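You operate a simulated robot arm through the tools that you are given. There is no shell and no other tool.

The job below is to be done with a simulated robot arm. You get a single attempt, and the scene is never put back.

## Task
Put things in order on the packing table top. At the end: the beige cedar block from the packing table top is on the blue floor plate (marked "stand"); the red handset stands where the beige cedar block stood; the purple booking block stands where the red handset stood; the black camera battery stands where the purple booking block stood; whatever was shut is shut again. Leave all else as you found it, and nothing knocked over. Set down upright: cedar block.

It is judged by the outcome, as a careful person would: the job done as asked, and still so three seconds after it is handed in. It fails if anything else is knocked over, pushed out of place, dropped, spilled or broken.

## Robot
A 6-joint arm with a two-finger gripper, fixed in place. Base frame: the origin is at the foot of the arm, x ahead of it, y to its left, z up; the work surface is at about z = -0.1. Units: cm, degrees, N and s.
With the tool pointing down near the work surface it reaches from about 18 to 48 cm from the base axis. Its first joint turns from -66.0 to 66.0 degrees. Payload 1.76 kg.
The TCP is the grasp point between the finger pads, 2.9 cm short of the fingertips. In the tool frame z runs along the fingers and y along their closing line. The gripper opens to 8.2 cm; its body begins 5.8 cm behind the TCP.
Orientation is that of the tool frame in the base frame, as a unit quaternion [x, y, z, w]. With the fingers straight down and closing along the base's y, the tool's x points along the base's -x, its y along +y and its z along -z.

## Interface
- The arm moves only by the tool jog_arm. Its argument "increments" is a list of rows, each a list of 3 entries, a list of its own where there are three numbers: the shift along the tool's x, y, z in units of 300 mm (1.0 is 300 mm), then the turn, a rotation vector about the tool's x, y, z in units of 180 degrees (1.0 is 180 degrees), then the finger opening in cm, from 0 to 8.2. In form: [[[tx, ty, tz], [rx, ry, rz], jaw], ...]. A call has 1 to 20 rows; each row is the pose to reach, as a shift and turn from the pose commanded when the call began, along the tool's axes at that moment. A call with a number of a shift or a turn outside -1 to 1 is refused whole. Each row takes 0.2 s and may step no farther than 5 cm and 8.6 degrees from the row before; otherwise, or with a gripper value out of range, the whole call is refused. A pose out of reach is approached as far as the arm can. The call stops where the force on the tool passes 40 N (or 10 N more than at its start, if that is more) or the arm is blocked; 0.2 s more then pass. The fingers move at their own pace (about 20.35 cm/s each) and stop on an object; they squeeze with about 29 N. The grip force told is the motor's: it shows also when the fingers shut on nothing. Time passes only in rows, and 0.2 s behind the last, so rows that repeat a pose let the fingers close. It gives the time, the measured TCP pose, the force on the tool (base axes), the opening and the grip force at its end, in the units of the frame above (readings bear some noise), with the torque about the TCP (base axes, N m) and any sound that the robot's microphone picked up, and new pictures: "views" is both (left out), scene, wrist or none.
- Cameras (640 x 400 px; columns grow to the right, rows downward): "scene" is fixed at [5.4, 32.66, 43.29]; the picture's right is [-0.71, -0.71, 0.00], its down [-0.45, 0.44, -0.78] and it looks along [0.55, -0.55, -0.63] (base axes); focal length 214 px, centre (320, 200). "wrist" rides on the gripper at [7.9, 0.4, -9] in the tool frame; the picture's right is [-0.05, 1.00, 0.00], its down [-0.71, -0.04, -0.71] and it looks along [-0.71, -0.04, 0.71] (tool axes); focal length 256 px, centre (320, 200).
- pixel_to_xyz(camera, pixels): for up to 12 pixels [column, row] of the newest picture of that camera ("zoom" is the newest enlarged one), the place [x, y, z] in the base frame of the surface seen there, good to about 0.2 cm, but the place of the scene camera against the robot may be out by one fixed shift of up to 2.5 cm in any direction. It takes no simulated time.
- enlarge(camera, box): a new picture of the part [left, top, right, bottom] of that camera's present view, enlarged. It takes no simulated time.
- close_job(): hands the job in; it is judged then, once.

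Open the gripper and draw the arm clear of the work before you hand the job in, unless the task says otherwise.

The tools are called by a JSON object that holds its "fn" and its "kwargs". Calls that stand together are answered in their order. jog_arm: Moves the arm, as the interface text tells. Its arguments: {"type":"object","properties":{"increments":{"type":"array","items":{"type":"array"}},"views":{"type":"string","enum":["both","scene","wrist","none"]}},"required":["increments"]} The other tools are called the same way: pixel_to_xyz (camera, pixels) gives the place of the surface under pixels of a picture; enlarge (camera, box) takes an enlarged picture of a part of a camera's view; close_job () hands the job in.

At the start:

```text
time: 0.0
tcp_pos: [28.68, 7.63, 28.82]
tool_rot: [0.0, 1.0, 0.001, 0.0]
force: [-0.7, -0.4, -0.2]
torque: [0.03, 0.0, -0.02]
finger_gap: 8.19
finger_force: 0.1
```

scene: 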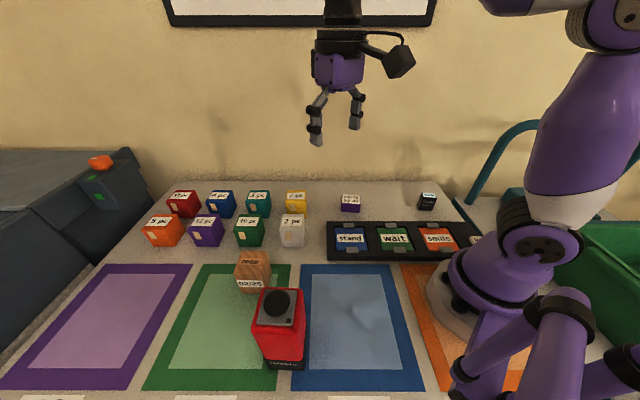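
wrist: 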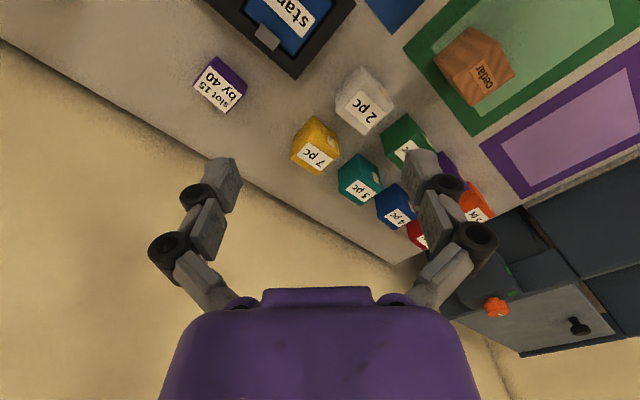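

The scene shows the cedar block near (253,272), the red handset near (280,325), small blocks at (350,203) and (427,201), and a tray with "stand/wait/smile" plates. I'll enlarge parts to read the labels before moving.

{"fn": "enlarge", "kwargs": {"camera": "scene", "box": [130, 170, 330, 295]}}

{"fn": "enlarge", "kwargs": {"camera": "scene", "box": [310, 170, 510, 295]}}

{"fn": "enlarge", "kwargs": {"camera": "scene", "box": [150, 240, 406, 400]}}

{"fn": "enlarge", "kwargs": {"camera": "scene", "box": [384, 240, 640, 400]}}

{"fn": "enlarge", "kwargs": {"camera": "scene", "box": [0, 130, 200, 255]}}

{"fn": "enlarge", "kwargs": {"camera": "wrist", "box": [160, 0, 420, 162]}}

```text
3.20 times, centred on (230, 232) of scene
```

zoom: 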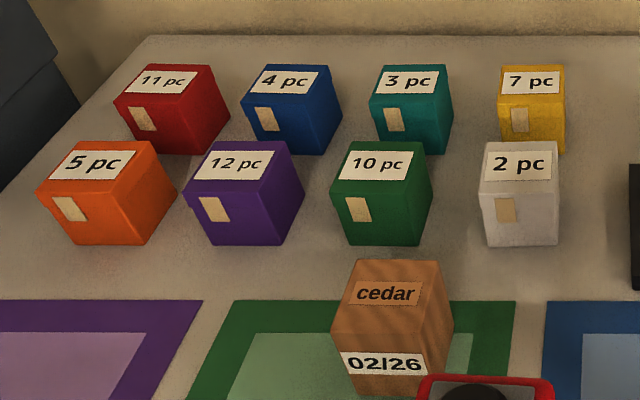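

```text
3.20 times, centred on (410, 232) of scene
```

zoom: 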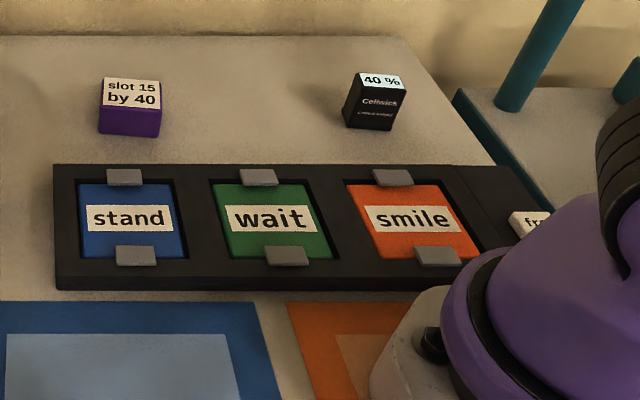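

```text
2.50 times, centred on (278, 320) of scene
```

zoom: 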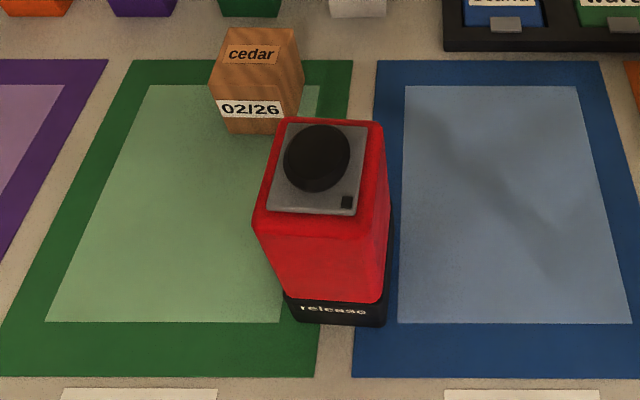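

```text
2.50 times, centred on (512, 320) of scene
```

zoom: 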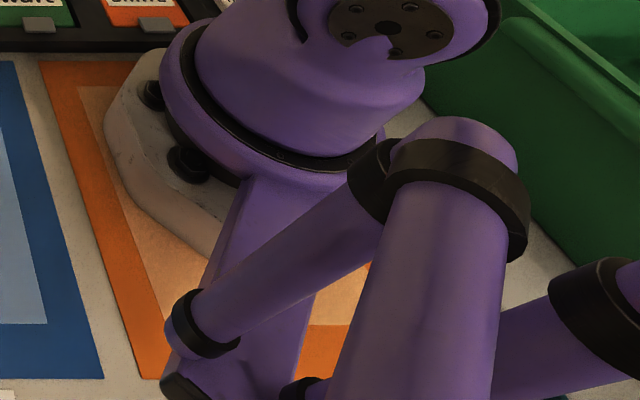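

```text
3.20 times, centred on (100, 192) of scene
```

zoom: 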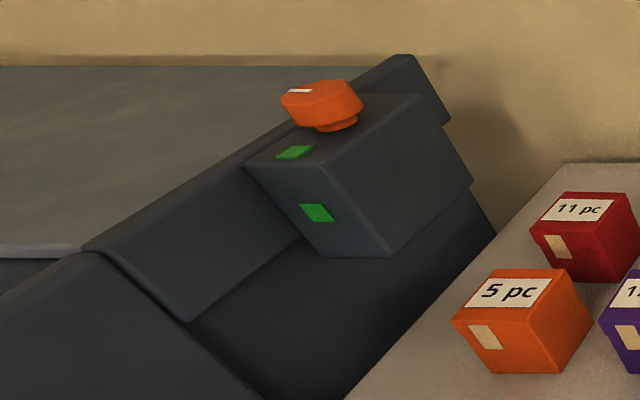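

```text
2.46 times, centred on (290, 81) of wrist
```

zoom: 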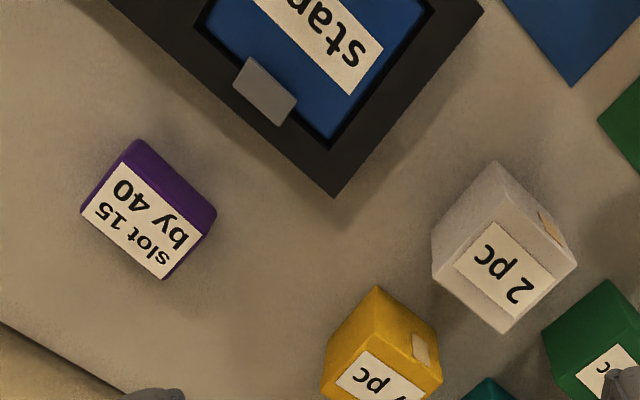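

The cedar block, the purple "slot 15 by 40" block and the dark "Cellwick 40 %" battery are identified. Next I measure positions in both views to work out the scene camera's shift.

{"fn": "pixel_to_xyz", "kwargs": {"camera": "wrist", "pixels": [[213, 85], [207, 60], [243, 95], [480, 65], [475, 100], [440, 68], [515, 68], [475, 28], [296, 78], [366, 100], [300, 20], [315, 145]]}}

{"fn": "pixel_to_xyz", "kwargs": {"camera": "scene", "pixels": [[351, 199], [350, 208], [428, 195], [427, 204], [252, 258], [252, 283], [280, 302], [275, 340], [280, 365], [350, 238], [327, 261], [395, 238]]}}

```text
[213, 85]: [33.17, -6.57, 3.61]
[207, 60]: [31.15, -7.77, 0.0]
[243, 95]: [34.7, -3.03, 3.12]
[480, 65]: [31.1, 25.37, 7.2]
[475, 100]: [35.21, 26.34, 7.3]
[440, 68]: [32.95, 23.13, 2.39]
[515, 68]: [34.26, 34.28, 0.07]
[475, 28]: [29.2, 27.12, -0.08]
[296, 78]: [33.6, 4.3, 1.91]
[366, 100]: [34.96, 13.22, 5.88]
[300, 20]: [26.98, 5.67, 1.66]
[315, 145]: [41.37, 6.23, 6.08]
```

```text
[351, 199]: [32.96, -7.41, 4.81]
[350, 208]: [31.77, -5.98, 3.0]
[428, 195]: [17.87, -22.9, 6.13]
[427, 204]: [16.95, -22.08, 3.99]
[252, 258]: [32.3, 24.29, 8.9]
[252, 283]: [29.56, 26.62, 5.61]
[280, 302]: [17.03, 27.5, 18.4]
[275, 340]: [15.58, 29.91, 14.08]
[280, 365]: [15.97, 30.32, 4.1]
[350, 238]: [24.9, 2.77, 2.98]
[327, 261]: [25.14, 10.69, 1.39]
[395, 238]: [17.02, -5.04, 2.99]
```

Comparing the two, the scene camera reads about 1.3–1.6 cm high in z, so I need better wrist views of the cedar (475,65 in wrist) and the handset. I'll turn the tool about its axis so the wrist camera looks toward +y.

{"fn": "jog_arm", "kwargs": {"increments": [[[0, 0, 0], [0, 0, -0.04545], 8.2], [[0, 0, 0], [0, 0, -0.0909], 8.2], [[0, 0, 0], [0, 0, -0.13635], 8.2], [[0, 0, 0], [0, 0, -0.1818], 8.2], [[0, 0, 0], [0, 0, -0.22725], 8.2], [[0, 0, 0], [0, 0, -0.2727], 8.2], [[0, 0, 0], [0, 0, -0.31815], 8.2], [[0, 0, 0], [0, 0, -0.3636], 8.2], [[0, 0, 0], [0, 0, -0.40905], 8.2], [[0, 0, 0], [0, 0, -0.4545], 8.2], [[0, 0, 0], [0, 0, -0.5], 8.2]], "views": "both"}}

```text
time: 2.4
tcp_pos: [28.67, 7.68, 28.76]
tool_rot: [0.709, -0.705, 0.001, -0.001]
force: [-0.9, 0.5, -0.1]
torque: [0.0, -0.05, -0.01]
finger_gap: 8.2
finger_force: 0.0
```

scene: 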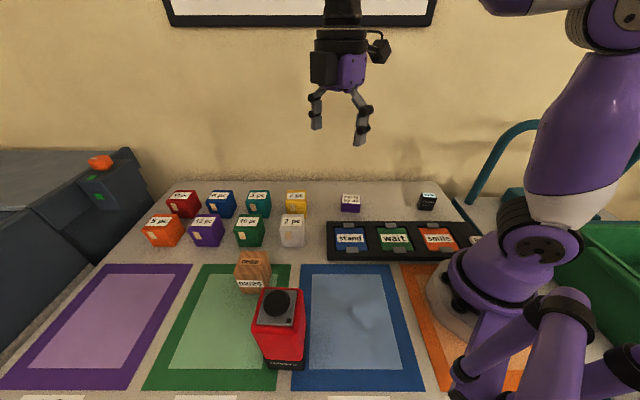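
wrist: 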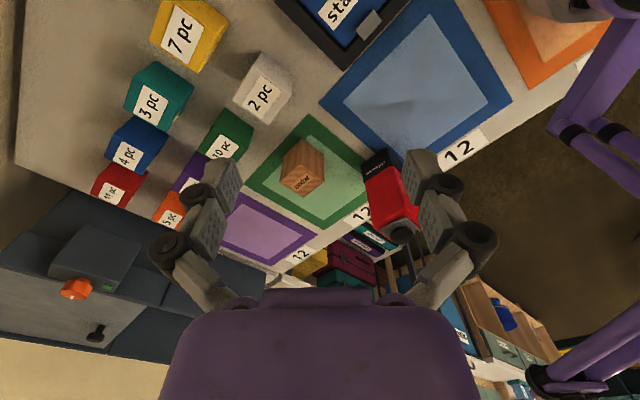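

The wrist camera now sees the cedar at (303,168) and the handset at (390,195) on the 12-numbered lanes. I'll enlarge for precise edges.

{"fn": "enlarge", "kwargs": {"camera": "wrist", "box": [260, 120, 440, 232]}}

{"fn": "enlarge", "kwargs": {"camera": "wrist", "box": [240, 0, 420, 112]}}

{"fn": "enlarge", "kwargs": {"camera": "wrist", "box": [240, 190, 640, 400]}}

```text
3.56 times, centred on (350, 176) of wrist
```

zoom: 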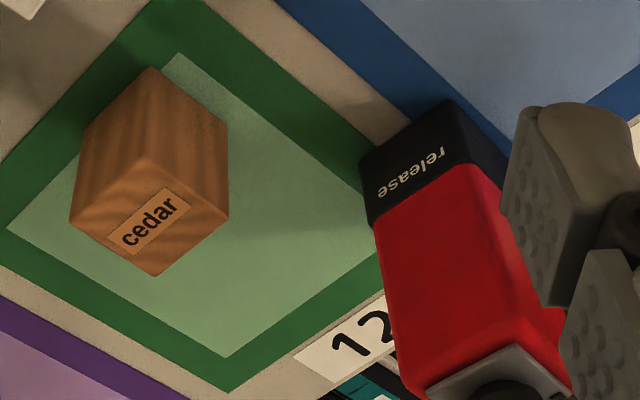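

```text
3.56 times, centred on (330, 56) of wrist
```

zoom: 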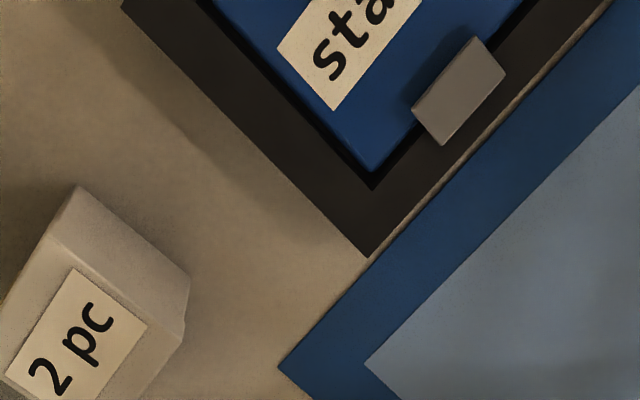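

```text
1.60 times, centred on (440, 295) of wrist
```

zoom: 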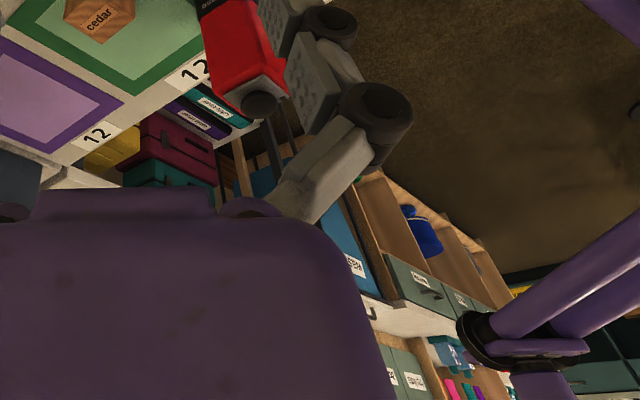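

The handset's lower part is black with "release" on it; I look closer at whether that's a separate cradle.

{"fn": "enlarge", "kwargs": {"camera": "scene", "box": [240, 280, 320, 376]}}

{"fn": "enlarge", "kwargs": {"camera": "wrist", "box": [350, 135, 440, 245]}}

{"fn": "enlarge", "kwargs": {"camera": "scene", "box": [320, 210, 490, 270]}}

```text
4.17 times, centred on (280, 328) of scene
```

zoom: 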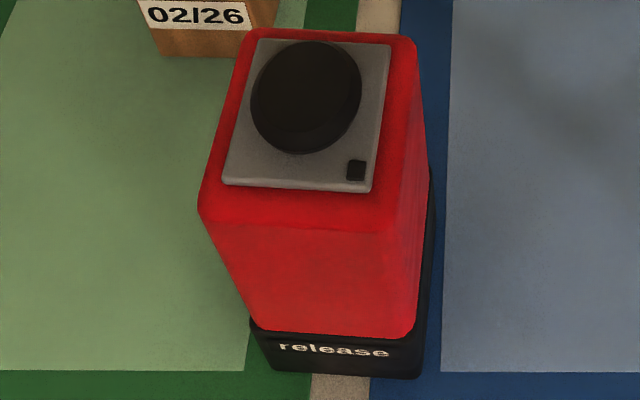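

```text
3.64 times, centred on (395, 190) of wrist
```

zoom: 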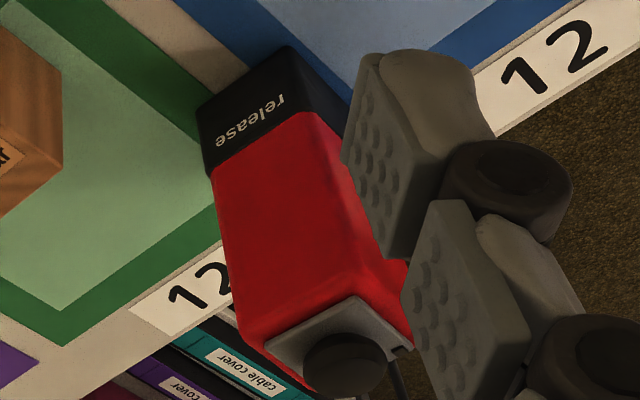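

```text
3.76 times, centred on (405, 240) of scene
```

zoom: 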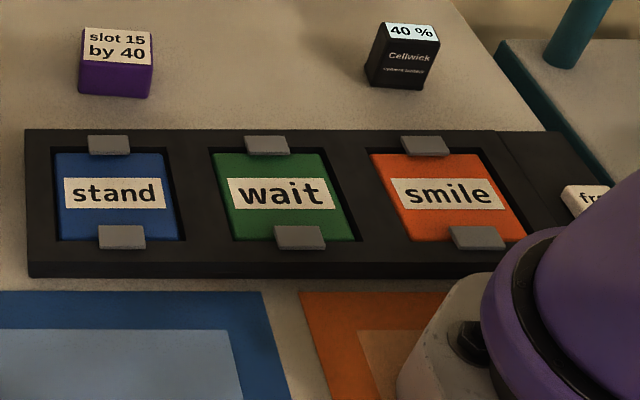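

I'll sample cedar and handset surface points in the wrist view, and the same objects in the scene view, to fix both positions and the scene camera's shift.

{"fn": "pixel_to_xyz", "kwargs": {"camera": "wrist", "pixels": [[301.6, 166.0], [322.5, 180.8], [303.6, 195.5], [281.5, 180.5], [302.2, 180.5], [302.5, 141.0], [322.8, 156.5], [285.2, 157.5], [302.5, 137.0], [310, 125], [330, 215], [350, 230]]}}

{"fn": "pixel_to_xyz", "kwargs": {"camera": "wrist", "pixels": [[364, 166], [383, 150], [367, 180], [388, 165], [372, 190], [393, 175], [385, 200], [400, 215], [380, 225], [410, 230], [403, 236], [395, 231]]}}

{"fn": "pixel_to_xyz", "kwargs": {"camera": "scene", "pixels": [[243, 253.5], [266, 253.5], [236, 271], [262, 272], [251, 262], [240, 274], [262, 276], [241, 291], [262, 292], [270, 268], [300, 370], [190, 380]]}}

{"fn": "pixel_to_xyz", "kwargs": {"camera": "scene", "pixels": [[272, 291], [302, 291], [258, 322], [298, 326], [269, 304], [290, 312], [276, 322], [280, 345], [275, 368], [302, 369], [303, 350], [280, 357]]}}

```text
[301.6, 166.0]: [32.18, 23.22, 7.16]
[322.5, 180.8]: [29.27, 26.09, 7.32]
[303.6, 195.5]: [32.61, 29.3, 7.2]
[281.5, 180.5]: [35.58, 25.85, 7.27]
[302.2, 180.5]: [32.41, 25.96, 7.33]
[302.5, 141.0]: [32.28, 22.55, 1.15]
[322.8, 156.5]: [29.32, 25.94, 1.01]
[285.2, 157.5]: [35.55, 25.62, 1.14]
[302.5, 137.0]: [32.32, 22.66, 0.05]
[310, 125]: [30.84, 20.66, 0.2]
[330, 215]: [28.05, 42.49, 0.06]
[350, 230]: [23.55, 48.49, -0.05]
```

```text
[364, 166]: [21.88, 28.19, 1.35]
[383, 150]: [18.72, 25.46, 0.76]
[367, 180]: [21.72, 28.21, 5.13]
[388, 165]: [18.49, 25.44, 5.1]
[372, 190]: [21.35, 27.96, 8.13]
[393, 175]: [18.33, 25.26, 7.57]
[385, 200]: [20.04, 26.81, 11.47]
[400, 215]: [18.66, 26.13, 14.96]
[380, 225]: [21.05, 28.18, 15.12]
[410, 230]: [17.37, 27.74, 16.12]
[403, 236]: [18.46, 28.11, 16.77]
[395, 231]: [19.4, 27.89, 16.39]
```

```text
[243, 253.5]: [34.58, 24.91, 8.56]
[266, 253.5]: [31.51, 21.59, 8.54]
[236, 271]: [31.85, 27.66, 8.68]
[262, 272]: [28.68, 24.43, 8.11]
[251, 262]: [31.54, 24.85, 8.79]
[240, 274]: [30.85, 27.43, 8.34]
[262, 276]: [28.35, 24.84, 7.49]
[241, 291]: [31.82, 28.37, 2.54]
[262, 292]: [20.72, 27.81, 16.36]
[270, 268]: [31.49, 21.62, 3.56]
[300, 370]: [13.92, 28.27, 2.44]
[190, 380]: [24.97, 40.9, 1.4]
```

```text
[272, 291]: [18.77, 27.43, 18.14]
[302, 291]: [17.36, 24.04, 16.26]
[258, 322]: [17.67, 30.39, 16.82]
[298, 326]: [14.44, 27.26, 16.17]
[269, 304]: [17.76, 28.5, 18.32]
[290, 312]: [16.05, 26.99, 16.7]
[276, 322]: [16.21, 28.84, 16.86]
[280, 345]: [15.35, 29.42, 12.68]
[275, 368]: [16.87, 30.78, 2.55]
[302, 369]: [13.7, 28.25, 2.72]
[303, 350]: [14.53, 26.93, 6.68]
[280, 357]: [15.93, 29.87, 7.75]
```

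Cedar's top centre is about (32.4, 26.1, 7.25), turned ~45°, and the scene camera's readings need about (+0.7, +1.4, −1.4). Now I measure the plate, its clips, and the purple block and battery in the scene view.

{"fn": "pixel_to_xyz", "kwargs": {"camera": "scene", "pixels": [[336, 229], [363, 228], [337.5, 249], [367, 249], [349, 225], [349, 222.8], [352, 248], [352, 252], [350, 232], [330, 240], [373, 240], [350, 257]]}}

{"fn": "pixel_to_xyz", "kwargs": {"camera": "wrist", "pixels": [[345, 43], [372, 20], [368, 26], [362, 33], [375, 30], [341, 70], [331, 40], [300, 40], [345, 60], [350, 25], [330, 10], [380, 15]]}}

{"fn": "enlarge", "kwargs": {"camera": "scene", "box": [330, 185, 378, 215]}}

{"fn": "enlarge", "kwargs": {"camera": "scene", "box": [404, 185, 452, 215]}}

```text
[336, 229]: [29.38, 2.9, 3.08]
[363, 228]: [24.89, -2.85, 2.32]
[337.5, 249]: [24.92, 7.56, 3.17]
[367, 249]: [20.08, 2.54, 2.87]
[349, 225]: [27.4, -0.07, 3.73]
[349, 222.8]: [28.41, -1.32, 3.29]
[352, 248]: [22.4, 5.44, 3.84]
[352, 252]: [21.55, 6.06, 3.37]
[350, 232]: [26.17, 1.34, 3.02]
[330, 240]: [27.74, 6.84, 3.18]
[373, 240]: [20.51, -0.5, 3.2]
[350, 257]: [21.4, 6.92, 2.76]
```

```text
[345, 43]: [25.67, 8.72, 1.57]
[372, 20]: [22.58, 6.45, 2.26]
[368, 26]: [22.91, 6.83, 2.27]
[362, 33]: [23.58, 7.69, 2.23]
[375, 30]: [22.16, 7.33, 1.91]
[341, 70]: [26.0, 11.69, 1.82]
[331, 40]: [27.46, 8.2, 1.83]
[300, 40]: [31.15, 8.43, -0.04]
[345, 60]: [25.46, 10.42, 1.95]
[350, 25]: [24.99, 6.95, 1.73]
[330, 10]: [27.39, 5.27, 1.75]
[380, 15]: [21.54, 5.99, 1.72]
```

```text
13.33 times, centred on (354, 200) of scene
```

zoom: 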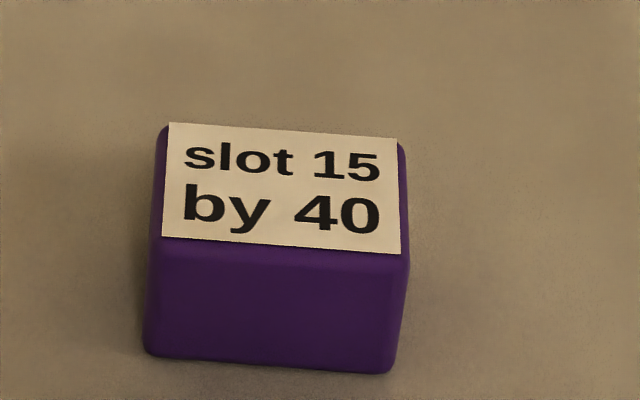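

```text
13.33 times, centred on (428, 200) of scene
```

zoom: 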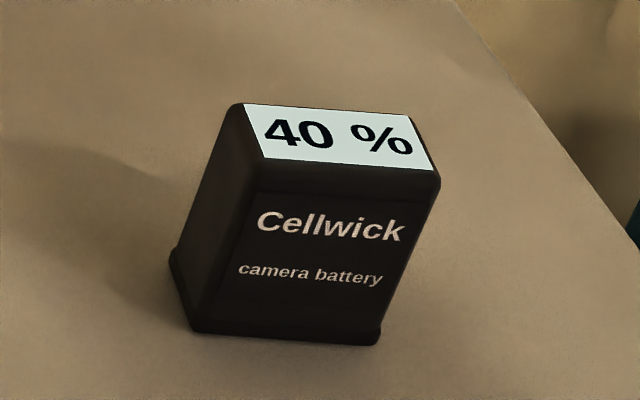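

I sample the tops and bases of the battery and purple block and the clip edges.

{"fn": "pixel_to_xyz", "kwargs": {"camera": "scene", "pixels": [[422.6, 193.5], [434.2, 194.3], [424.1, 197], [435.8, 198], [429.3, 195.7], [419, 209.3], [431.8, 210], [417.5, 204.6], [421, 201], [440, 210], [424, 203], [433, 204]]}}

{"fn": "pixel_to_xyz", "kwargs": {"camera": "scene", "pixels": [[343, 195], [359.2, 196.2], [342.8, 202.3], [359.5, 203.5], [351, 199], [341.5, 211], [359, 212.2], [342, 205.5], [359.8, 206.5], [335, 205], [351, 216], [365, 205]]}}

{"fn": "pixel_to_xyz", "kwargs": {"camera": "scene", "pixels": [[349, 226.5], [349, 227.5], [349, 228.5], [349, 229.5], [352, 245], [352, 246], [352, 247], [344, 225], [354, 225], [346.5, 250], [358, 250], [352, 250]]}}

```text
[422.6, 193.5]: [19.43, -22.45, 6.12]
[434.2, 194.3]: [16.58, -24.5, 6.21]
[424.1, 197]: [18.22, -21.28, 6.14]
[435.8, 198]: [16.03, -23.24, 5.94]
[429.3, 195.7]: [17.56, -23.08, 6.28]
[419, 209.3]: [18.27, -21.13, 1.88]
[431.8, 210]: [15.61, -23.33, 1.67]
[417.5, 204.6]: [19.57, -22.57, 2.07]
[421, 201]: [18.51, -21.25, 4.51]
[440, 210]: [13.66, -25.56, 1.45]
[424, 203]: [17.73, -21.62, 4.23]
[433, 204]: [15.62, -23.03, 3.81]
```

```text
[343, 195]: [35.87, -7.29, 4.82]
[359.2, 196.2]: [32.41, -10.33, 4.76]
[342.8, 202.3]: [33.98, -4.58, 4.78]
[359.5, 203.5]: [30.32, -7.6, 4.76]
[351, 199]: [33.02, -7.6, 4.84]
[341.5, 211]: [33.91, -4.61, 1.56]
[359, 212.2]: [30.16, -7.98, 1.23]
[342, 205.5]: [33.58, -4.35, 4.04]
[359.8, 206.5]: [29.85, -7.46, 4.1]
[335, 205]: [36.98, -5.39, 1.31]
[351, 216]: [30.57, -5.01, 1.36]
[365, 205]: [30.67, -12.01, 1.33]
```

```text
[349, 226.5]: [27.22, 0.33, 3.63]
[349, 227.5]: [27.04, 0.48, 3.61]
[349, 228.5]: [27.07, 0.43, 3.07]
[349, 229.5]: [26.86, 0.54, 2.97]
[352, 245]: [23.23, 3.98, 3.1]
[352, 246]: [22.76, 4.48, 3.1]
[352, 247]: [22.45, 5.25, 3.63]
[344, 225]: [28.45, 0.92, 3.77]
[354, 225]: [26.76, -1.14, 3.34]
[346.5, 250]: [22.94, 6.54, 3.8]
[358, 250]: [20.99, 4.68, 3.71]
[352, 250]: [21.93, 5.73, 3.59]
```

All objects sit roughly at 45°. The plate centre is about (25.4, 4.1, z 1.6) with 6.5 cm clear between clips. I move above the cedar, turning so the fingers close across its faces, and look again.

{"fn": "jog_arm", "kwargs": {"increments": [[[-0.0768, -0.0155, 0.0365], [0, 0, 0.03125], 8.2], [[-0.1535, -0.0311, 0.073], [0, 0, 0.0625], 8.2], [[-0.2303, -0.0466, 0.1095], [0, 0, 0.09375], 8.2], [[-0.307, -0.0622, 0.146], [0, 0, 0.125], 8.2], [[-0.3838, -0.0777, 0.1825], [0, 0, 0.15625], 8.2], [[-0.4605, -0.0932, 0.219], [0, 0, 0.1875], 8.2], [[-0.5373, -0.1088, 0.2555], [0, 0, 0.21875], 8.2], [[-0.614, -0.1243, 0.292], [0, 0, 0.25], 8.2]], "views": "both"}}

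```text
time: 4.2
tcp_pos: [32.61, 26.16, 20.08]
tool_rot: [-0.381, 0.924, -0.001, 0.001]
force: [-0.3, -0.6, -0.5]
torque: [0.02, -0.02, -0.01]
finger_gap: 8.2
finger_force: 0.0
```

scene: 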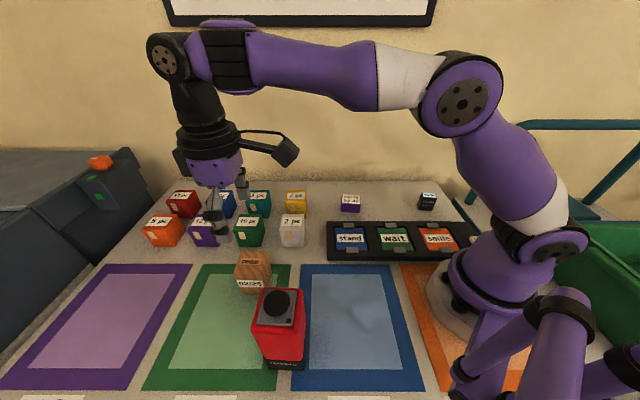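
wrist: 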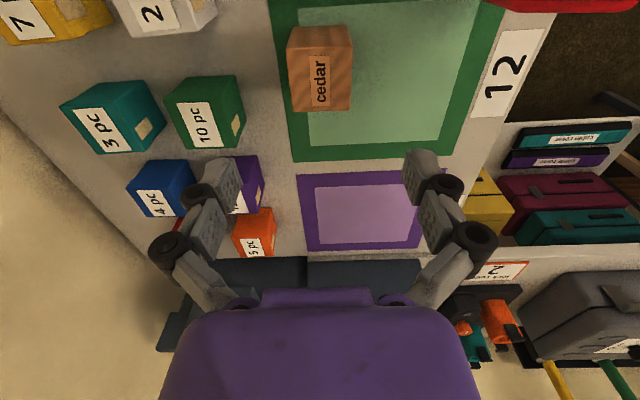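

The cedar appears at (320,75) in the wrist view, nearly square to the jaws. I enlarge and measure its top corners.

{"fn": "enlarge", "kwargs": {"camera": "wrist", "box": [270, 10, 370, 120]}}

{"fn": "pixel_to_xyz", "kwargs": {"camera": "wrist", "pixels": [[292, 50], [350, 45], [296, 109], [350, 107], [321, 78], [289, 32], [343, 27.5], [320, 40], [360, 75], [284, 80], [321, 115], [345, 78]]}}

```text
3.64 times, centred on (320, 65) of wrist
```

zoom: 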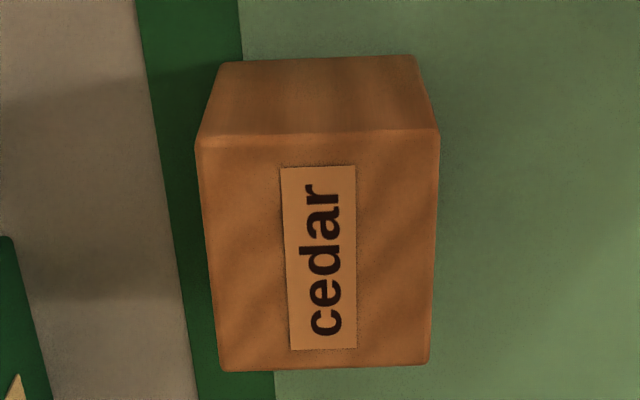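

```text
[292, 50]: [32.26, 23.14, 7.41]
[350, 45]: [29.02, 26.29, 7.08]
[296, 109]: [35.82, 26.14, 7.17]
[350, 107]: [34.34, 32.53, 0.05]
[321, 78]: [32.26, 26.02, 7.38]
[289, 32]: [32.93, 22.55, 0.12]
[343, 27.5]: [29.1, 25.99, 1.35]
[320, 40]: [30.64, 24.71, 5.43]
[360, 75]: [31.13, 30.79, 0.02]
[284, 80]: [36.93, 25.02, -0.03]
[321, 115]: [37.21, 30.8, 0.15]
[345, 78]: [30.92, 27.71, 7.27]
```

The cedar's edges are aligned with the jaws (slope matches the camera's roll), centre ≈ (32.5, 26.2). I check the green "10 pc" and white "2 pc" neighbours' clearance to the left finger before going down.

{"fn": "pixel_to_xyz", "kwargs": {"camera": "wrist", "pixels": [[240, 85], [236, 78], [205, 120], [243, 130], [241, 145], [212, 20], [205, 8], [190, 82], [255, 185], [245, 90]]}}

{"fn": "pixel_to_xyz", "kwargs": {"camera": "scene", "pixels": [[236, 244], [262, 244], [282, 243], [303, 243], [240, 220], [260, 218], [252, 225], [291, 222]]}}

```text
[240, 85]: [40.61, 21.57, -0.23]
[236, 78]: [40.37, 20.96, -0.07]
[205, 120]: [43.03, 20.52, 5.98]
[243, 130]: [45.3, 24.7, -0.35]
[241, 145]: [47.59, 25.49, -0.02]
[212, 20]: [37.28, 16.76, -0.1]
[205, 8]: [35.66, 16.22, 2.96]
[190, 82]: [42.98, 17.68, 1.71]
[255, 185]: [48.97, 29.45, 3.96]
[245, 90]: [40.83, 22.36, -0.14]
```

```text
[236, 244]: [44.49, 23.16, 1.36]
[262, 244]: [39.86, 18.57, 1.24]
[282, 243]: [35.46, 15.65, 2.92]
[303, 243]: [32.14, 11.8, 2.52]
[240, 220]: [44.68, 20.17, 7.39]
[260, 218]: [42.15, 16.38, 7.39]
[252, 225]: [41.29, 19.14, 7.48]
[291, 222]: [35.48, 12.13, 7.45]
```

Neighbours are over 7 cm off, so I descend straight to grasp height (TCP z ≈ 4.9) with the jaws open.

{"fn": "jog_arm", "kwargs": {"increments": [[[0, 0, 0.084], [0, 0, 0], 8.2], [[0, 0, 0.168], [0, 0, 0], 8.2], [[0, 0, 0.252], [0, 0, 0], 8.2], [[0, 0, 0.336], [0, 0, 0], 8.2], [[0, 0, 0.42], [0, 0, 0], 8.2], [[0, 0, 0.504], [0, 0, 0], 8.2]], "views": "both"}}

```text
time: 5.6
tcp_pos: [32.49, 25.99, 4.93]
tool_rot: [-0.383, 0.924, 0.001, 0.001]
force: [-1.0, 0.7, 0.0]
torque: [-0.05, -0.03, 0.03]
finger_gap: 8.16
finger_force: 0.0
```

scene: 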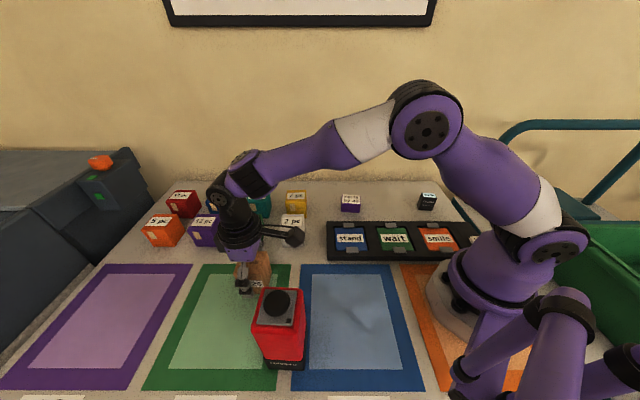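
wrist: 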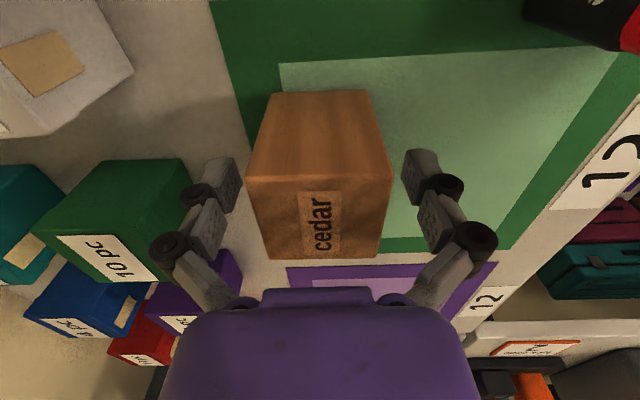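

The cedar sits centred between the fingers (block 247–388, fingers 240/402). I close on it and check the grip.

{"fn": "jog_arm", "kwargs": {"increments": [[[0, 0, 0], [0, 0, 0], 5.6], [[0, 0, 0], [0, 0, 0], 5.2], [[0, 0, 0], [0, 0, 0], 4.0], [[0, 0, 0], [0, 0, 0], 4.0]], "views": "wrist"}}

```text
time: 6.6
tcp_pos: [32.54, 26.13, 4.9]
tool_rot: [-0.383, 0.924, -0.001, 0.0]
force: [-0.1, -0.8, 3.2]
torque: [-0.01, 0.04, 0.02]
finger_gap: 5.15
finger_force: 29.2
```

wrist: 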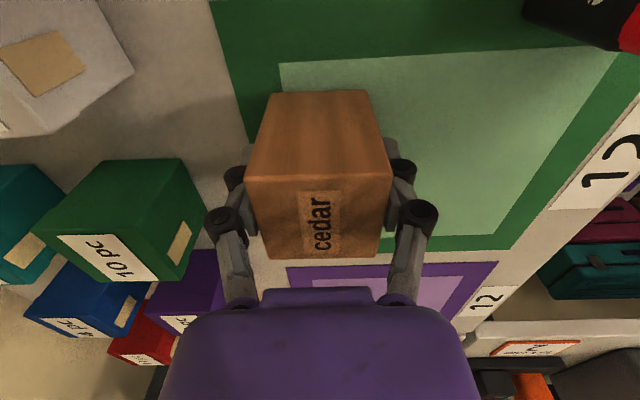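

Grip is firm at 5.15 cm gap and 29 N. I lift straight up 11 cm and check that the block comes along.

{"fn": "jog_arm", "kwargs": {"increments": [[[0, 0, -0.04], [0, 0, 0], 4.0], [[0, 0, -0.1], [0, 0, 0], 4.0], [[0, 0, -0.19], [0, 0, 0], 4.0], [[0, 0, -0.28], [0, 0, 0], 4.0], [[0, 0, -0.367], [0, 0, 0], 4.0]], "views": "both"}}

```text
time: 7.8
tcp_pos: [32.47, 26.05, 15.98]
tool_rot: [-0.384, 0.924, 0.001, 0.0]
force: [-0.6, 0.2, -1.7]
torque: [-0.01, 0.01, 0.04]
finger_gap: 5.12
finger_force: 29.3
```

scene: 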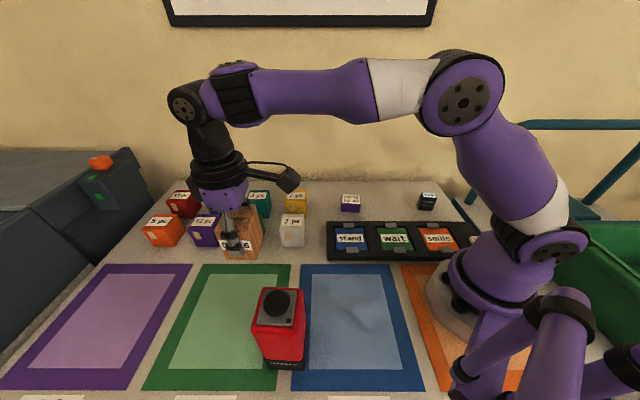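
wrist: 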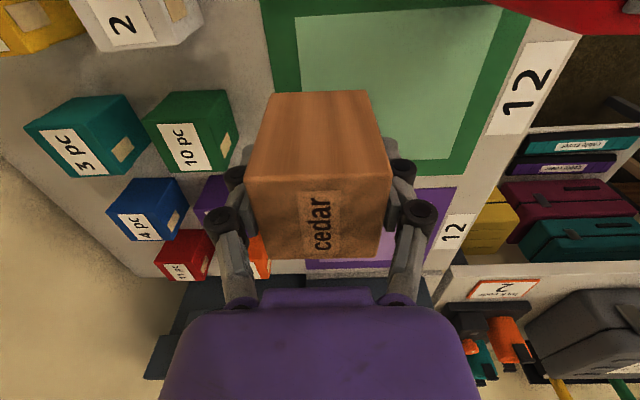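

The block hangs level in the grip with the green lane empty below. I carry it at this height to above the blue "stand" plate.

{"fn": "jog_arm", "kwargs": {"increments": [[[0.0687, -0.035, 0], [0, 0, 0], 4.0], [[0.1547, -0.0788, 0], [0, 0, 0], 4.0], [[0.2578, -0.1314, 0], [0, 0, 0], 4.0], [[0.3609, -0.1839, 0], [0, 0, 0], 4.0], [[0.464, -0.2365, 0], [0, 0, 0], 4.0], [[0.55, -0.2803, 0], [0, 0, 0], 4.0], [[0.6187, -0.3153, 0], [0, 0, 0], 4.0], [[0.66, -0.3363, 0], [0, 0, 0], 4.0], [[0.6874, -0.3503, 0], [0, 0, 0], 4.0]], "views": "both"}}

```text
time: 9.8
tcp_pos: [25.21, 3.93, 16.0]
tool_rot: [-0.383, 0.924, 0.0, 0.0]
force: [0.9, 0.7, -0.3]
torque: [-0.04, 0.01, -0.02]
finger_gap: 5.13
finger_force: 29.2
```

scene: 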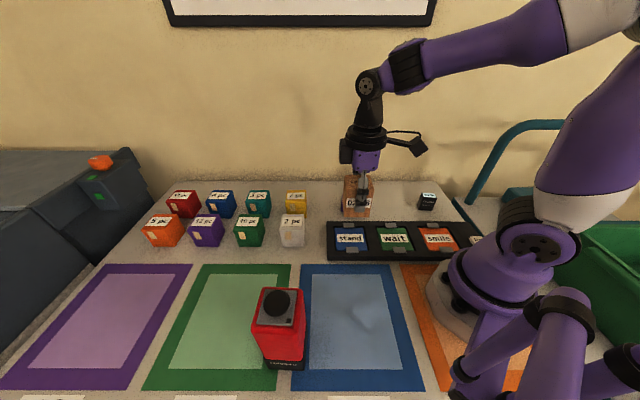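
wrist: 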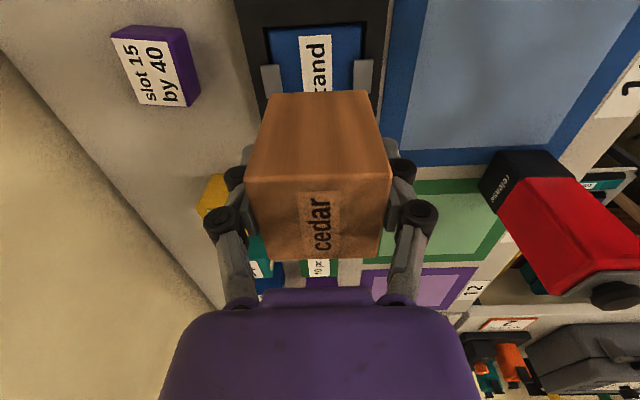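

The block is above the plate; the gray clips show at (273,80) and (363,80) in the wrist view. I measure clip and plate edges from this accurate camera.

{"fn": "enlarge", "kwargs": {"camera": "wrist", "box": [230, 0, 410, 112]}}

{"fn": "pixel_to_xyz", "kwargs": {"camera": "wrist", "pixels": [[266, 75], [277, 75], [281, 75], [285, 75], [350, 75], [354, 75], [358, 75], [362, 75], [368, 70], [315, 30], [280, 32], [355, 32]]}}

```text
3.56 times, centred on (320, 56) of wrist
```

zoom: 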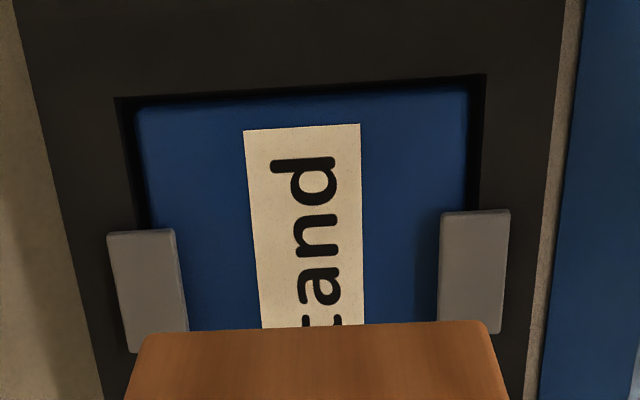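

```text
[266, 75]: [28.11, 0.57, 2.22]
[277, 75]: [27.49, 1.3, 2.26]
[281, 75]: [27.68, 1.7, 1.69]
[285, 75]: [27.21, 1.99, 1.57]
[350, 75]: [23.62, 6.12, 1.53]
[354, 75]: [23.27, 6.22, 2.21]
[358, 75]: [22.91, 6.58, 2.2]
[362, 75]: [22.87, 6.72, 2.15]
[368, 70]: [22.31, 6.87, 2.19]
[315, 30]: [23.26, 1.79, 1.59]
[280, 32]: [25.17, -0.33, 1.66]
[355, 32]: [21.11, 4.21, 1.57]
```

Clip inner edges are at n≈18.15 and 12.06 (mid 15.1), matching the TCP, so the 5.15 cm block fits with ~0.5 cm each side. I lower to about 0.5 cm above the plate.

{"fn": "jog_arm", "kwargs": {"increments": [[[-0.003, 0, 0.08], [0, 0, 0], 4.0], [[-0.0067, 0, 0.16], [0, 0, 0], 4.0], [[-0.0067, 0, 0.23], [0, 0, 0], 4.0], [[-0.0067, 0, 0.28], [0, 0, 0], 4.0], [[-0.0067, 0, 0.3], [0, 0, 0], 4.0]], "views": "both"}}

```text
time: 11.0
tcp_pos: [25.4, 4.04, 7.12]
tool_rot: [-0.383, 0.924, 0.0, 0.0]
force: [0.4, -0.1, -1.2]
torque: [-0.01, -0.04, -0.05]
finger_gap: 5.16
finger_force: 28.7
```

scene: 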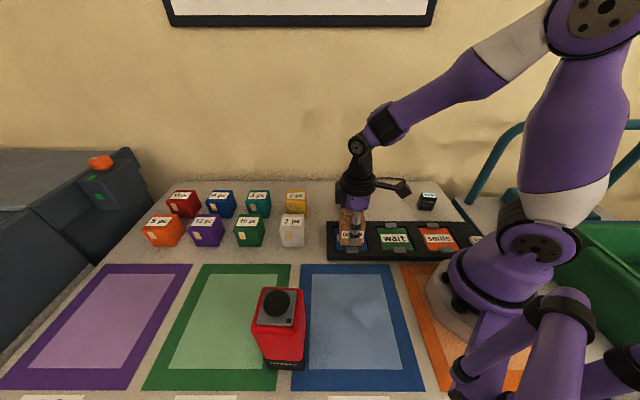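
wrist: 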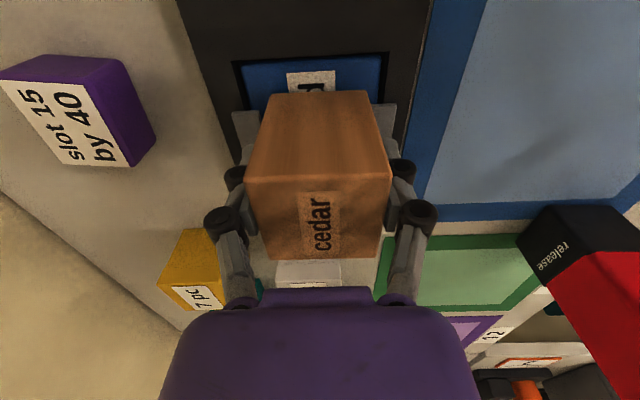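

I zoom to check the block's base against the two clips before the last half centimetre.

{"fn": "enlarge", "kwargs": {"camera": "wrist", "box": [220, 40, 412, 160]}}

{"fn": "enlarge", "kwargs": {"camera": "scene", "box": [310, 190, 406, 270]}}

```text
3.33 times, centred on (316, 100) of wrist
```

zoom: 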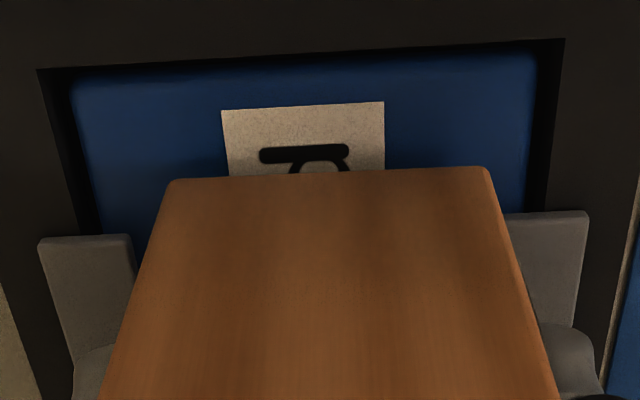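

```text
5.00 times, centred on (358, 230) of scene
```

zoom: 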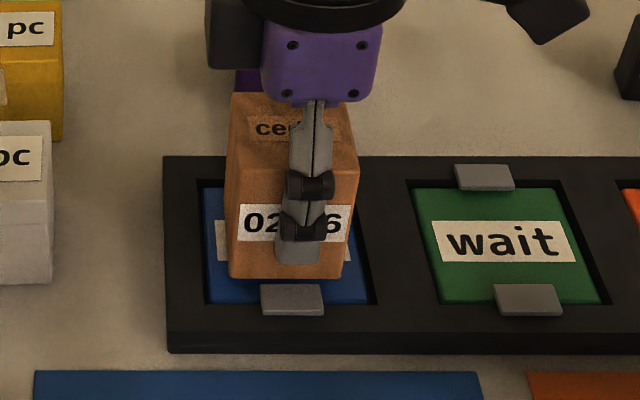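

The block's base sits ~0.2 cm toward the right clip, so I shift it left by 0.2 cm and lower another 0.5 cm slowly.

{"fn": "jog_arm", "kwargs": {"increments": [[[0, -0.0067, 0], [0, 0, 0], 4.0], [[0, -0.0067, 0.006], [0, 0, 0], 4.0], [[0, -0.0067, 0.011], [0, 0, 0], 4.0], [[0, -0.0067, 0.015], [0, 0, 0], 4.0]], "views": "both"}}

```text
time: 12.0
tcp_pos: [25.59, 3.91, 6.58]
tool_rot: [-0.382, 0.924, 0.0, 0.0]
force: [0.1, -0.5, -0.9]
torque: [-0.01, 0.0, 0.01]
finger_gap: 5.11
finger_force: 29.1
```

scene: 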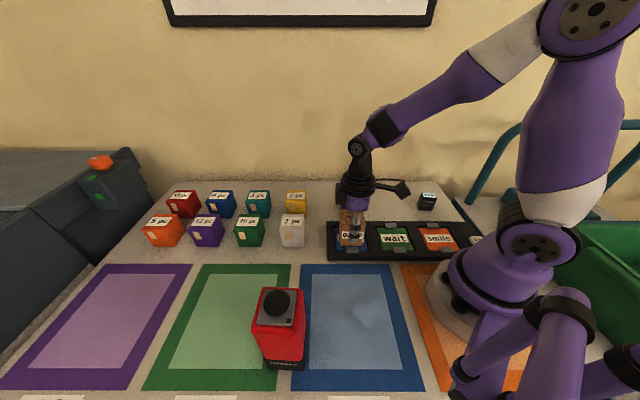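
wrist: 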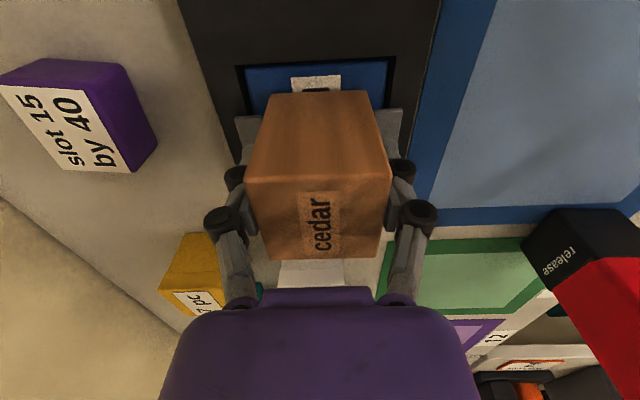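

No contact yet (force −0.9 N). I lower another ~0.12 cm in tiny steps.

{"fn": "jog_arm", "kwargs": {"increments": [[[0, 0, 0.002], [0, 0, 0], 4.0], [[0, 0, 0.004], [0, 0, 0], 4.0]], "views": "none"}}

```text
time: 12.6
tcp_pos: [25.55, 4.0, 6.43]
tool_rot: [-0.383, 0.924, 0.0, -0.001]
force: [-0.3, 0.8, -0.1]
torque: [0.03, 0.04, -0.02]
finger_gap: 5.13
finger_force: 28.8
```

Force is rising toward zero; I step down 0.06 cm twice more to feel for the plate.

{"fn": "jog_arm", "kwargs": {"increments": [[[0, 0, 0.002], [0, 0, 0], 4.0]], "views": "none"}}

{"fn": "jog_arm", "kwargs": {"increments": [[[0, 0, 0.002], [0, 0, 0], 4.0]], "views": "none"}}

```text
time: 13.0
tcp_pos: [25.47, 4.01, 6.29]
tool_rot: [-0.382, 0.924, -0.001, 0.0]
force: [-2.1, -2.3, 9.5]
torque: [-0.07, 0.1, 0.01]
finger_gap: 5.11
finger_force: 28.7
```

```text
time: 13.4
tcp_pos: [25.53, 4.04, 6.36]
tool_rot: [-0.383, 0.924, 0.0, 0.001]
force: [-2.6, -2.1, 19.8]
torque: [-0.11, 0.12, -0.08]
finger_gap: 5.14
finger_force: 28.8
```

Contact is clear (≈20 N at z 6.36), so the block is seated on the plate. I back off 0.1 cm to relieve the push, then open the fingers gradually.

{"fn": "jog_arm", "kwargs": {"increments": [[[0, 0, -0.0035], [0, 0, 0], 4.0], [[0, 0, -0.0035], [0, 0, 0], 5.3], [[0, 0, -0.0035], [0, 0, 0], 6.0], [[0, 0, -0.0035], [0, 0, 0], 7.5], [[0, 0, -0.0035], [0, 0, 0], 7.5]], "views": "both"}}

```text
time: 14.6
tcp_pos: [25.56, 4.0, 6.36]
tool_rot: [-0.383, 0.924, 0.0, 0.0]
force: [0.4, 1.0, -0.5]
torque: [-0.02, 0.01, 0.0]
finger_gap: 7.47
finger_force: 0.2
```

scene: 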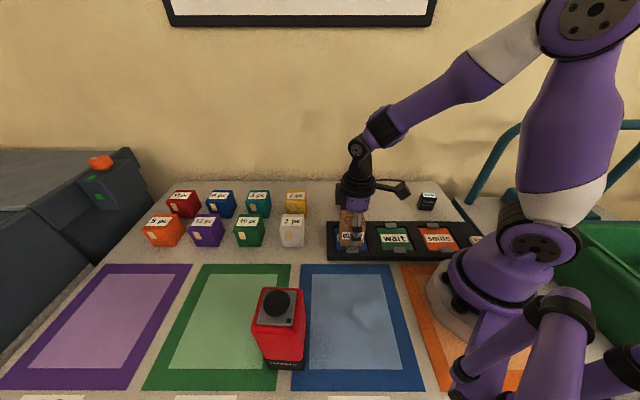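
wrist: 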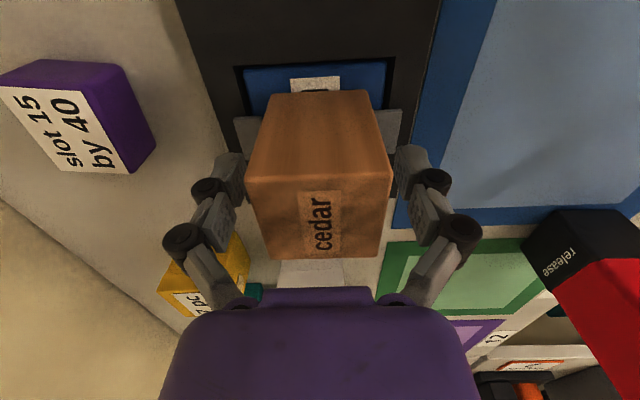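

The fingers are open (7.47 cm) and the cedar stands on the plate between the clips. I rise straight up to z≈25 and then travel to above the red handset.

{"fn": "jog_arm", "kwargs": {"increments": [[[0, 0, -0.06], [0, 0, 0], 7.6], [[0, 0, -0.16], [0, 0, 0], 7.6], [[0, 0, -0.28], [0, 0, 0], 7.6], [[0, 0, -0.4], [0, 0, 0], 7.8], [[0, 0, -0.52], [0, 0, 0], 8.2], [[0, 0, -0.621], [0, 0, 0], 8.2], [[-0.041, 0.076, -0.621], [0, 0, 0], 8.2], [[-0.098, 0.182, -0.621], [0, 0, 0], 8.2], [[-0.162, 0.3, -0.621], [0, 0, 0], 8.2], [[-0.226, 0.418, -0.621], [0, 0, 0], 8.2], [[-0.29, 0.536, -0.621], [0, 0, 0], 8.2], [[-0.345, 0.639, -0.621], [0, 0, 0], 8.2], [[-0.386, 0.715, -0.621], [0, 0, 0], 8.2], [[-0.412, 0.763, -0.621], [0, 0, 0], 8.2]], "views": "both"}}

```text
time: 17.6
tcp_pos: [18.03, 29.05, 25.03]
tool_rot: [-0.383, 0.924, -0.001, 0.0]
force: [0.1, -0.1, -0.2]
torque: [0.04, 0.01, 0.02]
finger_gap: 8.22
finger_force: 0.2
```

scene: 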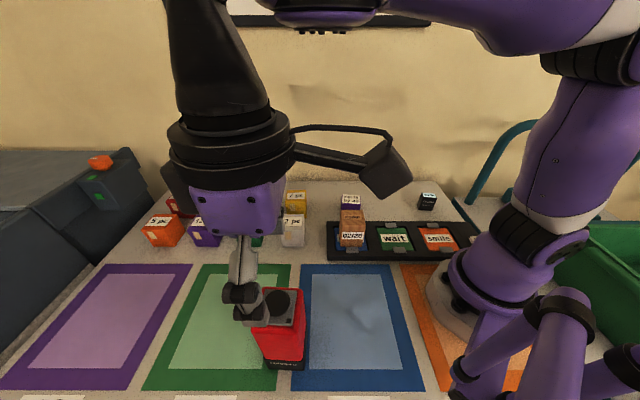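
wrist: 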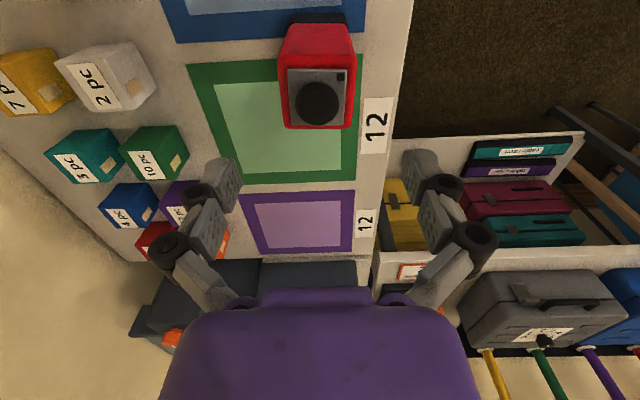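

The cedar stands on the plate at (351,230) in the scene view. The handset's top shows at (317,92) in the wrist view; I enlarge it and measure.

{"fn": "enlarge", "kwargs": {"camera": "wrist", "box": [256, 0, 384, 140]}}

{"fn": "pixel_to_xyz", "kwargs": {"camera": "wrist", "pixels": [[284, 64], [350, 62], [289, 122], [348, 123], [318, 60], [318, 80], [300, 75], [340, 120], [317, 102], [290, 30], [345, 28], [318, 22]]}}

{"fn": "enlarge", "kwargs": {"camera": "scene", "box": [310, 190, 406, 270]}}

```text
2.86 times, centred on (320, 70) of wrist
```

zoom: 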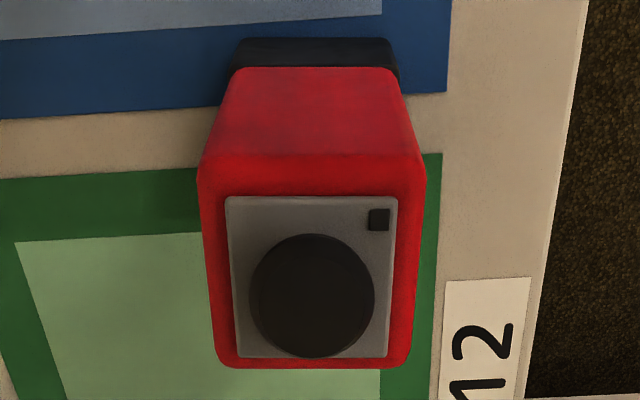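

```text
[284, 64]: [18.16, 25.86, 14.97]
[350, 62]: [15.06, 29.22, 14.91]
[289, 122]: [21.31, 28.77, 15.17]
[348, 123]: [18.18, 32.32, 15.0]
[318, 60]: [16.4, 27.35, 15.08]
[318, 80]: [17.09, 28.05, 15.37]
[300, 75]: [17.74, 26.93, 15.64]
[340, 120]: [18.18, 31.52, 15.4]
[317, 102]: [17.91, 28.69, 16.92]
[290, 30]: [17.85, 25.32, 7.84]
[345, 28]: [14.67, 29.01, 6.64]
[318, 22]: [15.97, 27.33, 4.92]
```

```text
5.00 times, centred on (358, 230) of scene
```

zoom: 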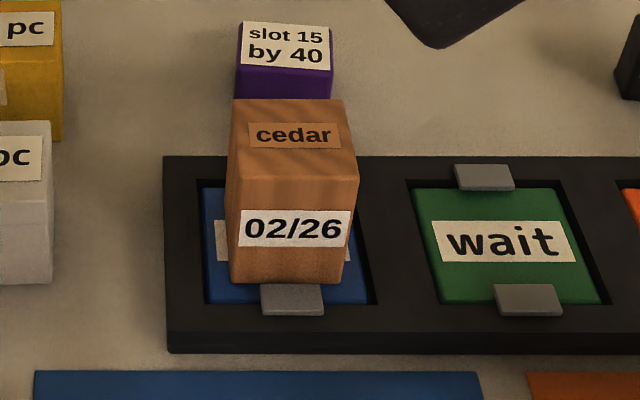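

The handset's red top is at z 15 (dome 16.9), centre ≈ (18.2, 29.0), turned ~3.5° from the jaws. I align the yaw and descend to TCP z 12.

{"fn": "jog_arm", "kwargs": {"increments": [[[-0.0028, -0.0042, 0], [0, 0, 0.0194], 8.2], [[-0.0028, -0.0042, 0.1], [0, 0, 0.0194], 8.2], [[-0.0028, -0.0042, 0.2], [0, 0, 0.0194], 8.2], [[-0.0028, -0.0042, 0.3], [0, 0, 0.0194], 8.2], [[-0.0028, -0.0042, 0.38], [0, 0, 0.0194], 8.2], [[-0.0028, -0.0042, 0.4333], [0, 0, 0.0194], 8.2]], "views": "both"}}

```text
time: 19.0
tcp_pos: [18.17, 28.89, 12.14]
tool_rot: [-0.355, 0.935, 0.0, -0.001]
force: [-0.6, -0.3, -0.4]
torque: [0.0, 0.01, -0.05]
finger_gap: 8.18
finger_force: 0.0
```

scene: 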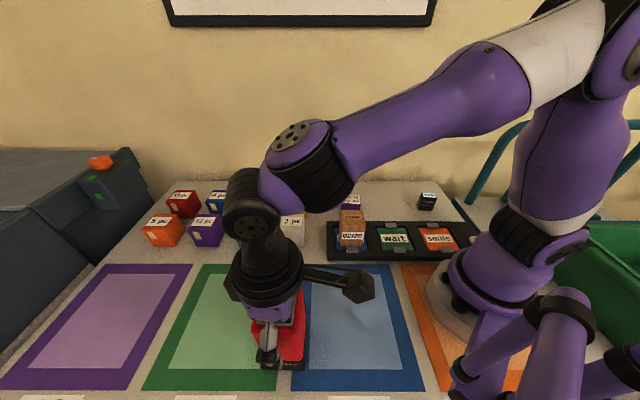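
wrist: 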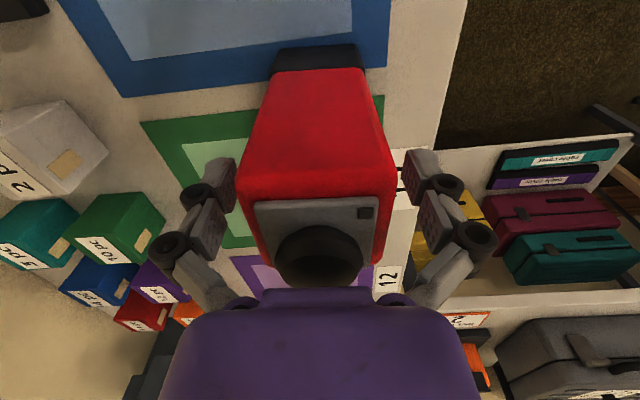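

The handset lies between the fingers (240–395 versus pads at 235/402), with the dome just clear of the body. I close on it.

{"fn": "jog_arm", "kwargs": {"increments": [[[0, 0, 0], [0, 0, 0], 6.2], [[0, 0, 0], [0, 0, 0], 5.6], [[0, 0, 0], [0, 0, 0], 4.3], [[0, 0, 0], [0, 0, 0], 4.3]], "views": "wrist"}}

```text
time: 20.0
tcp_pos: [18.29, 28.92, 12.2]
tool_rot: [-0.354, 0.935, 0.0, -0.001]
force: [0.6, -2.4, 2.2]
torque: [-0.15, 0.05, 0.04]
finger_gap: 5.67
finger_force: 29.0
```

wrist: 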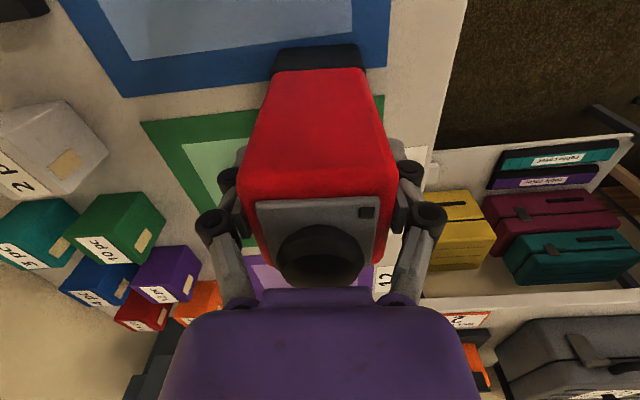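

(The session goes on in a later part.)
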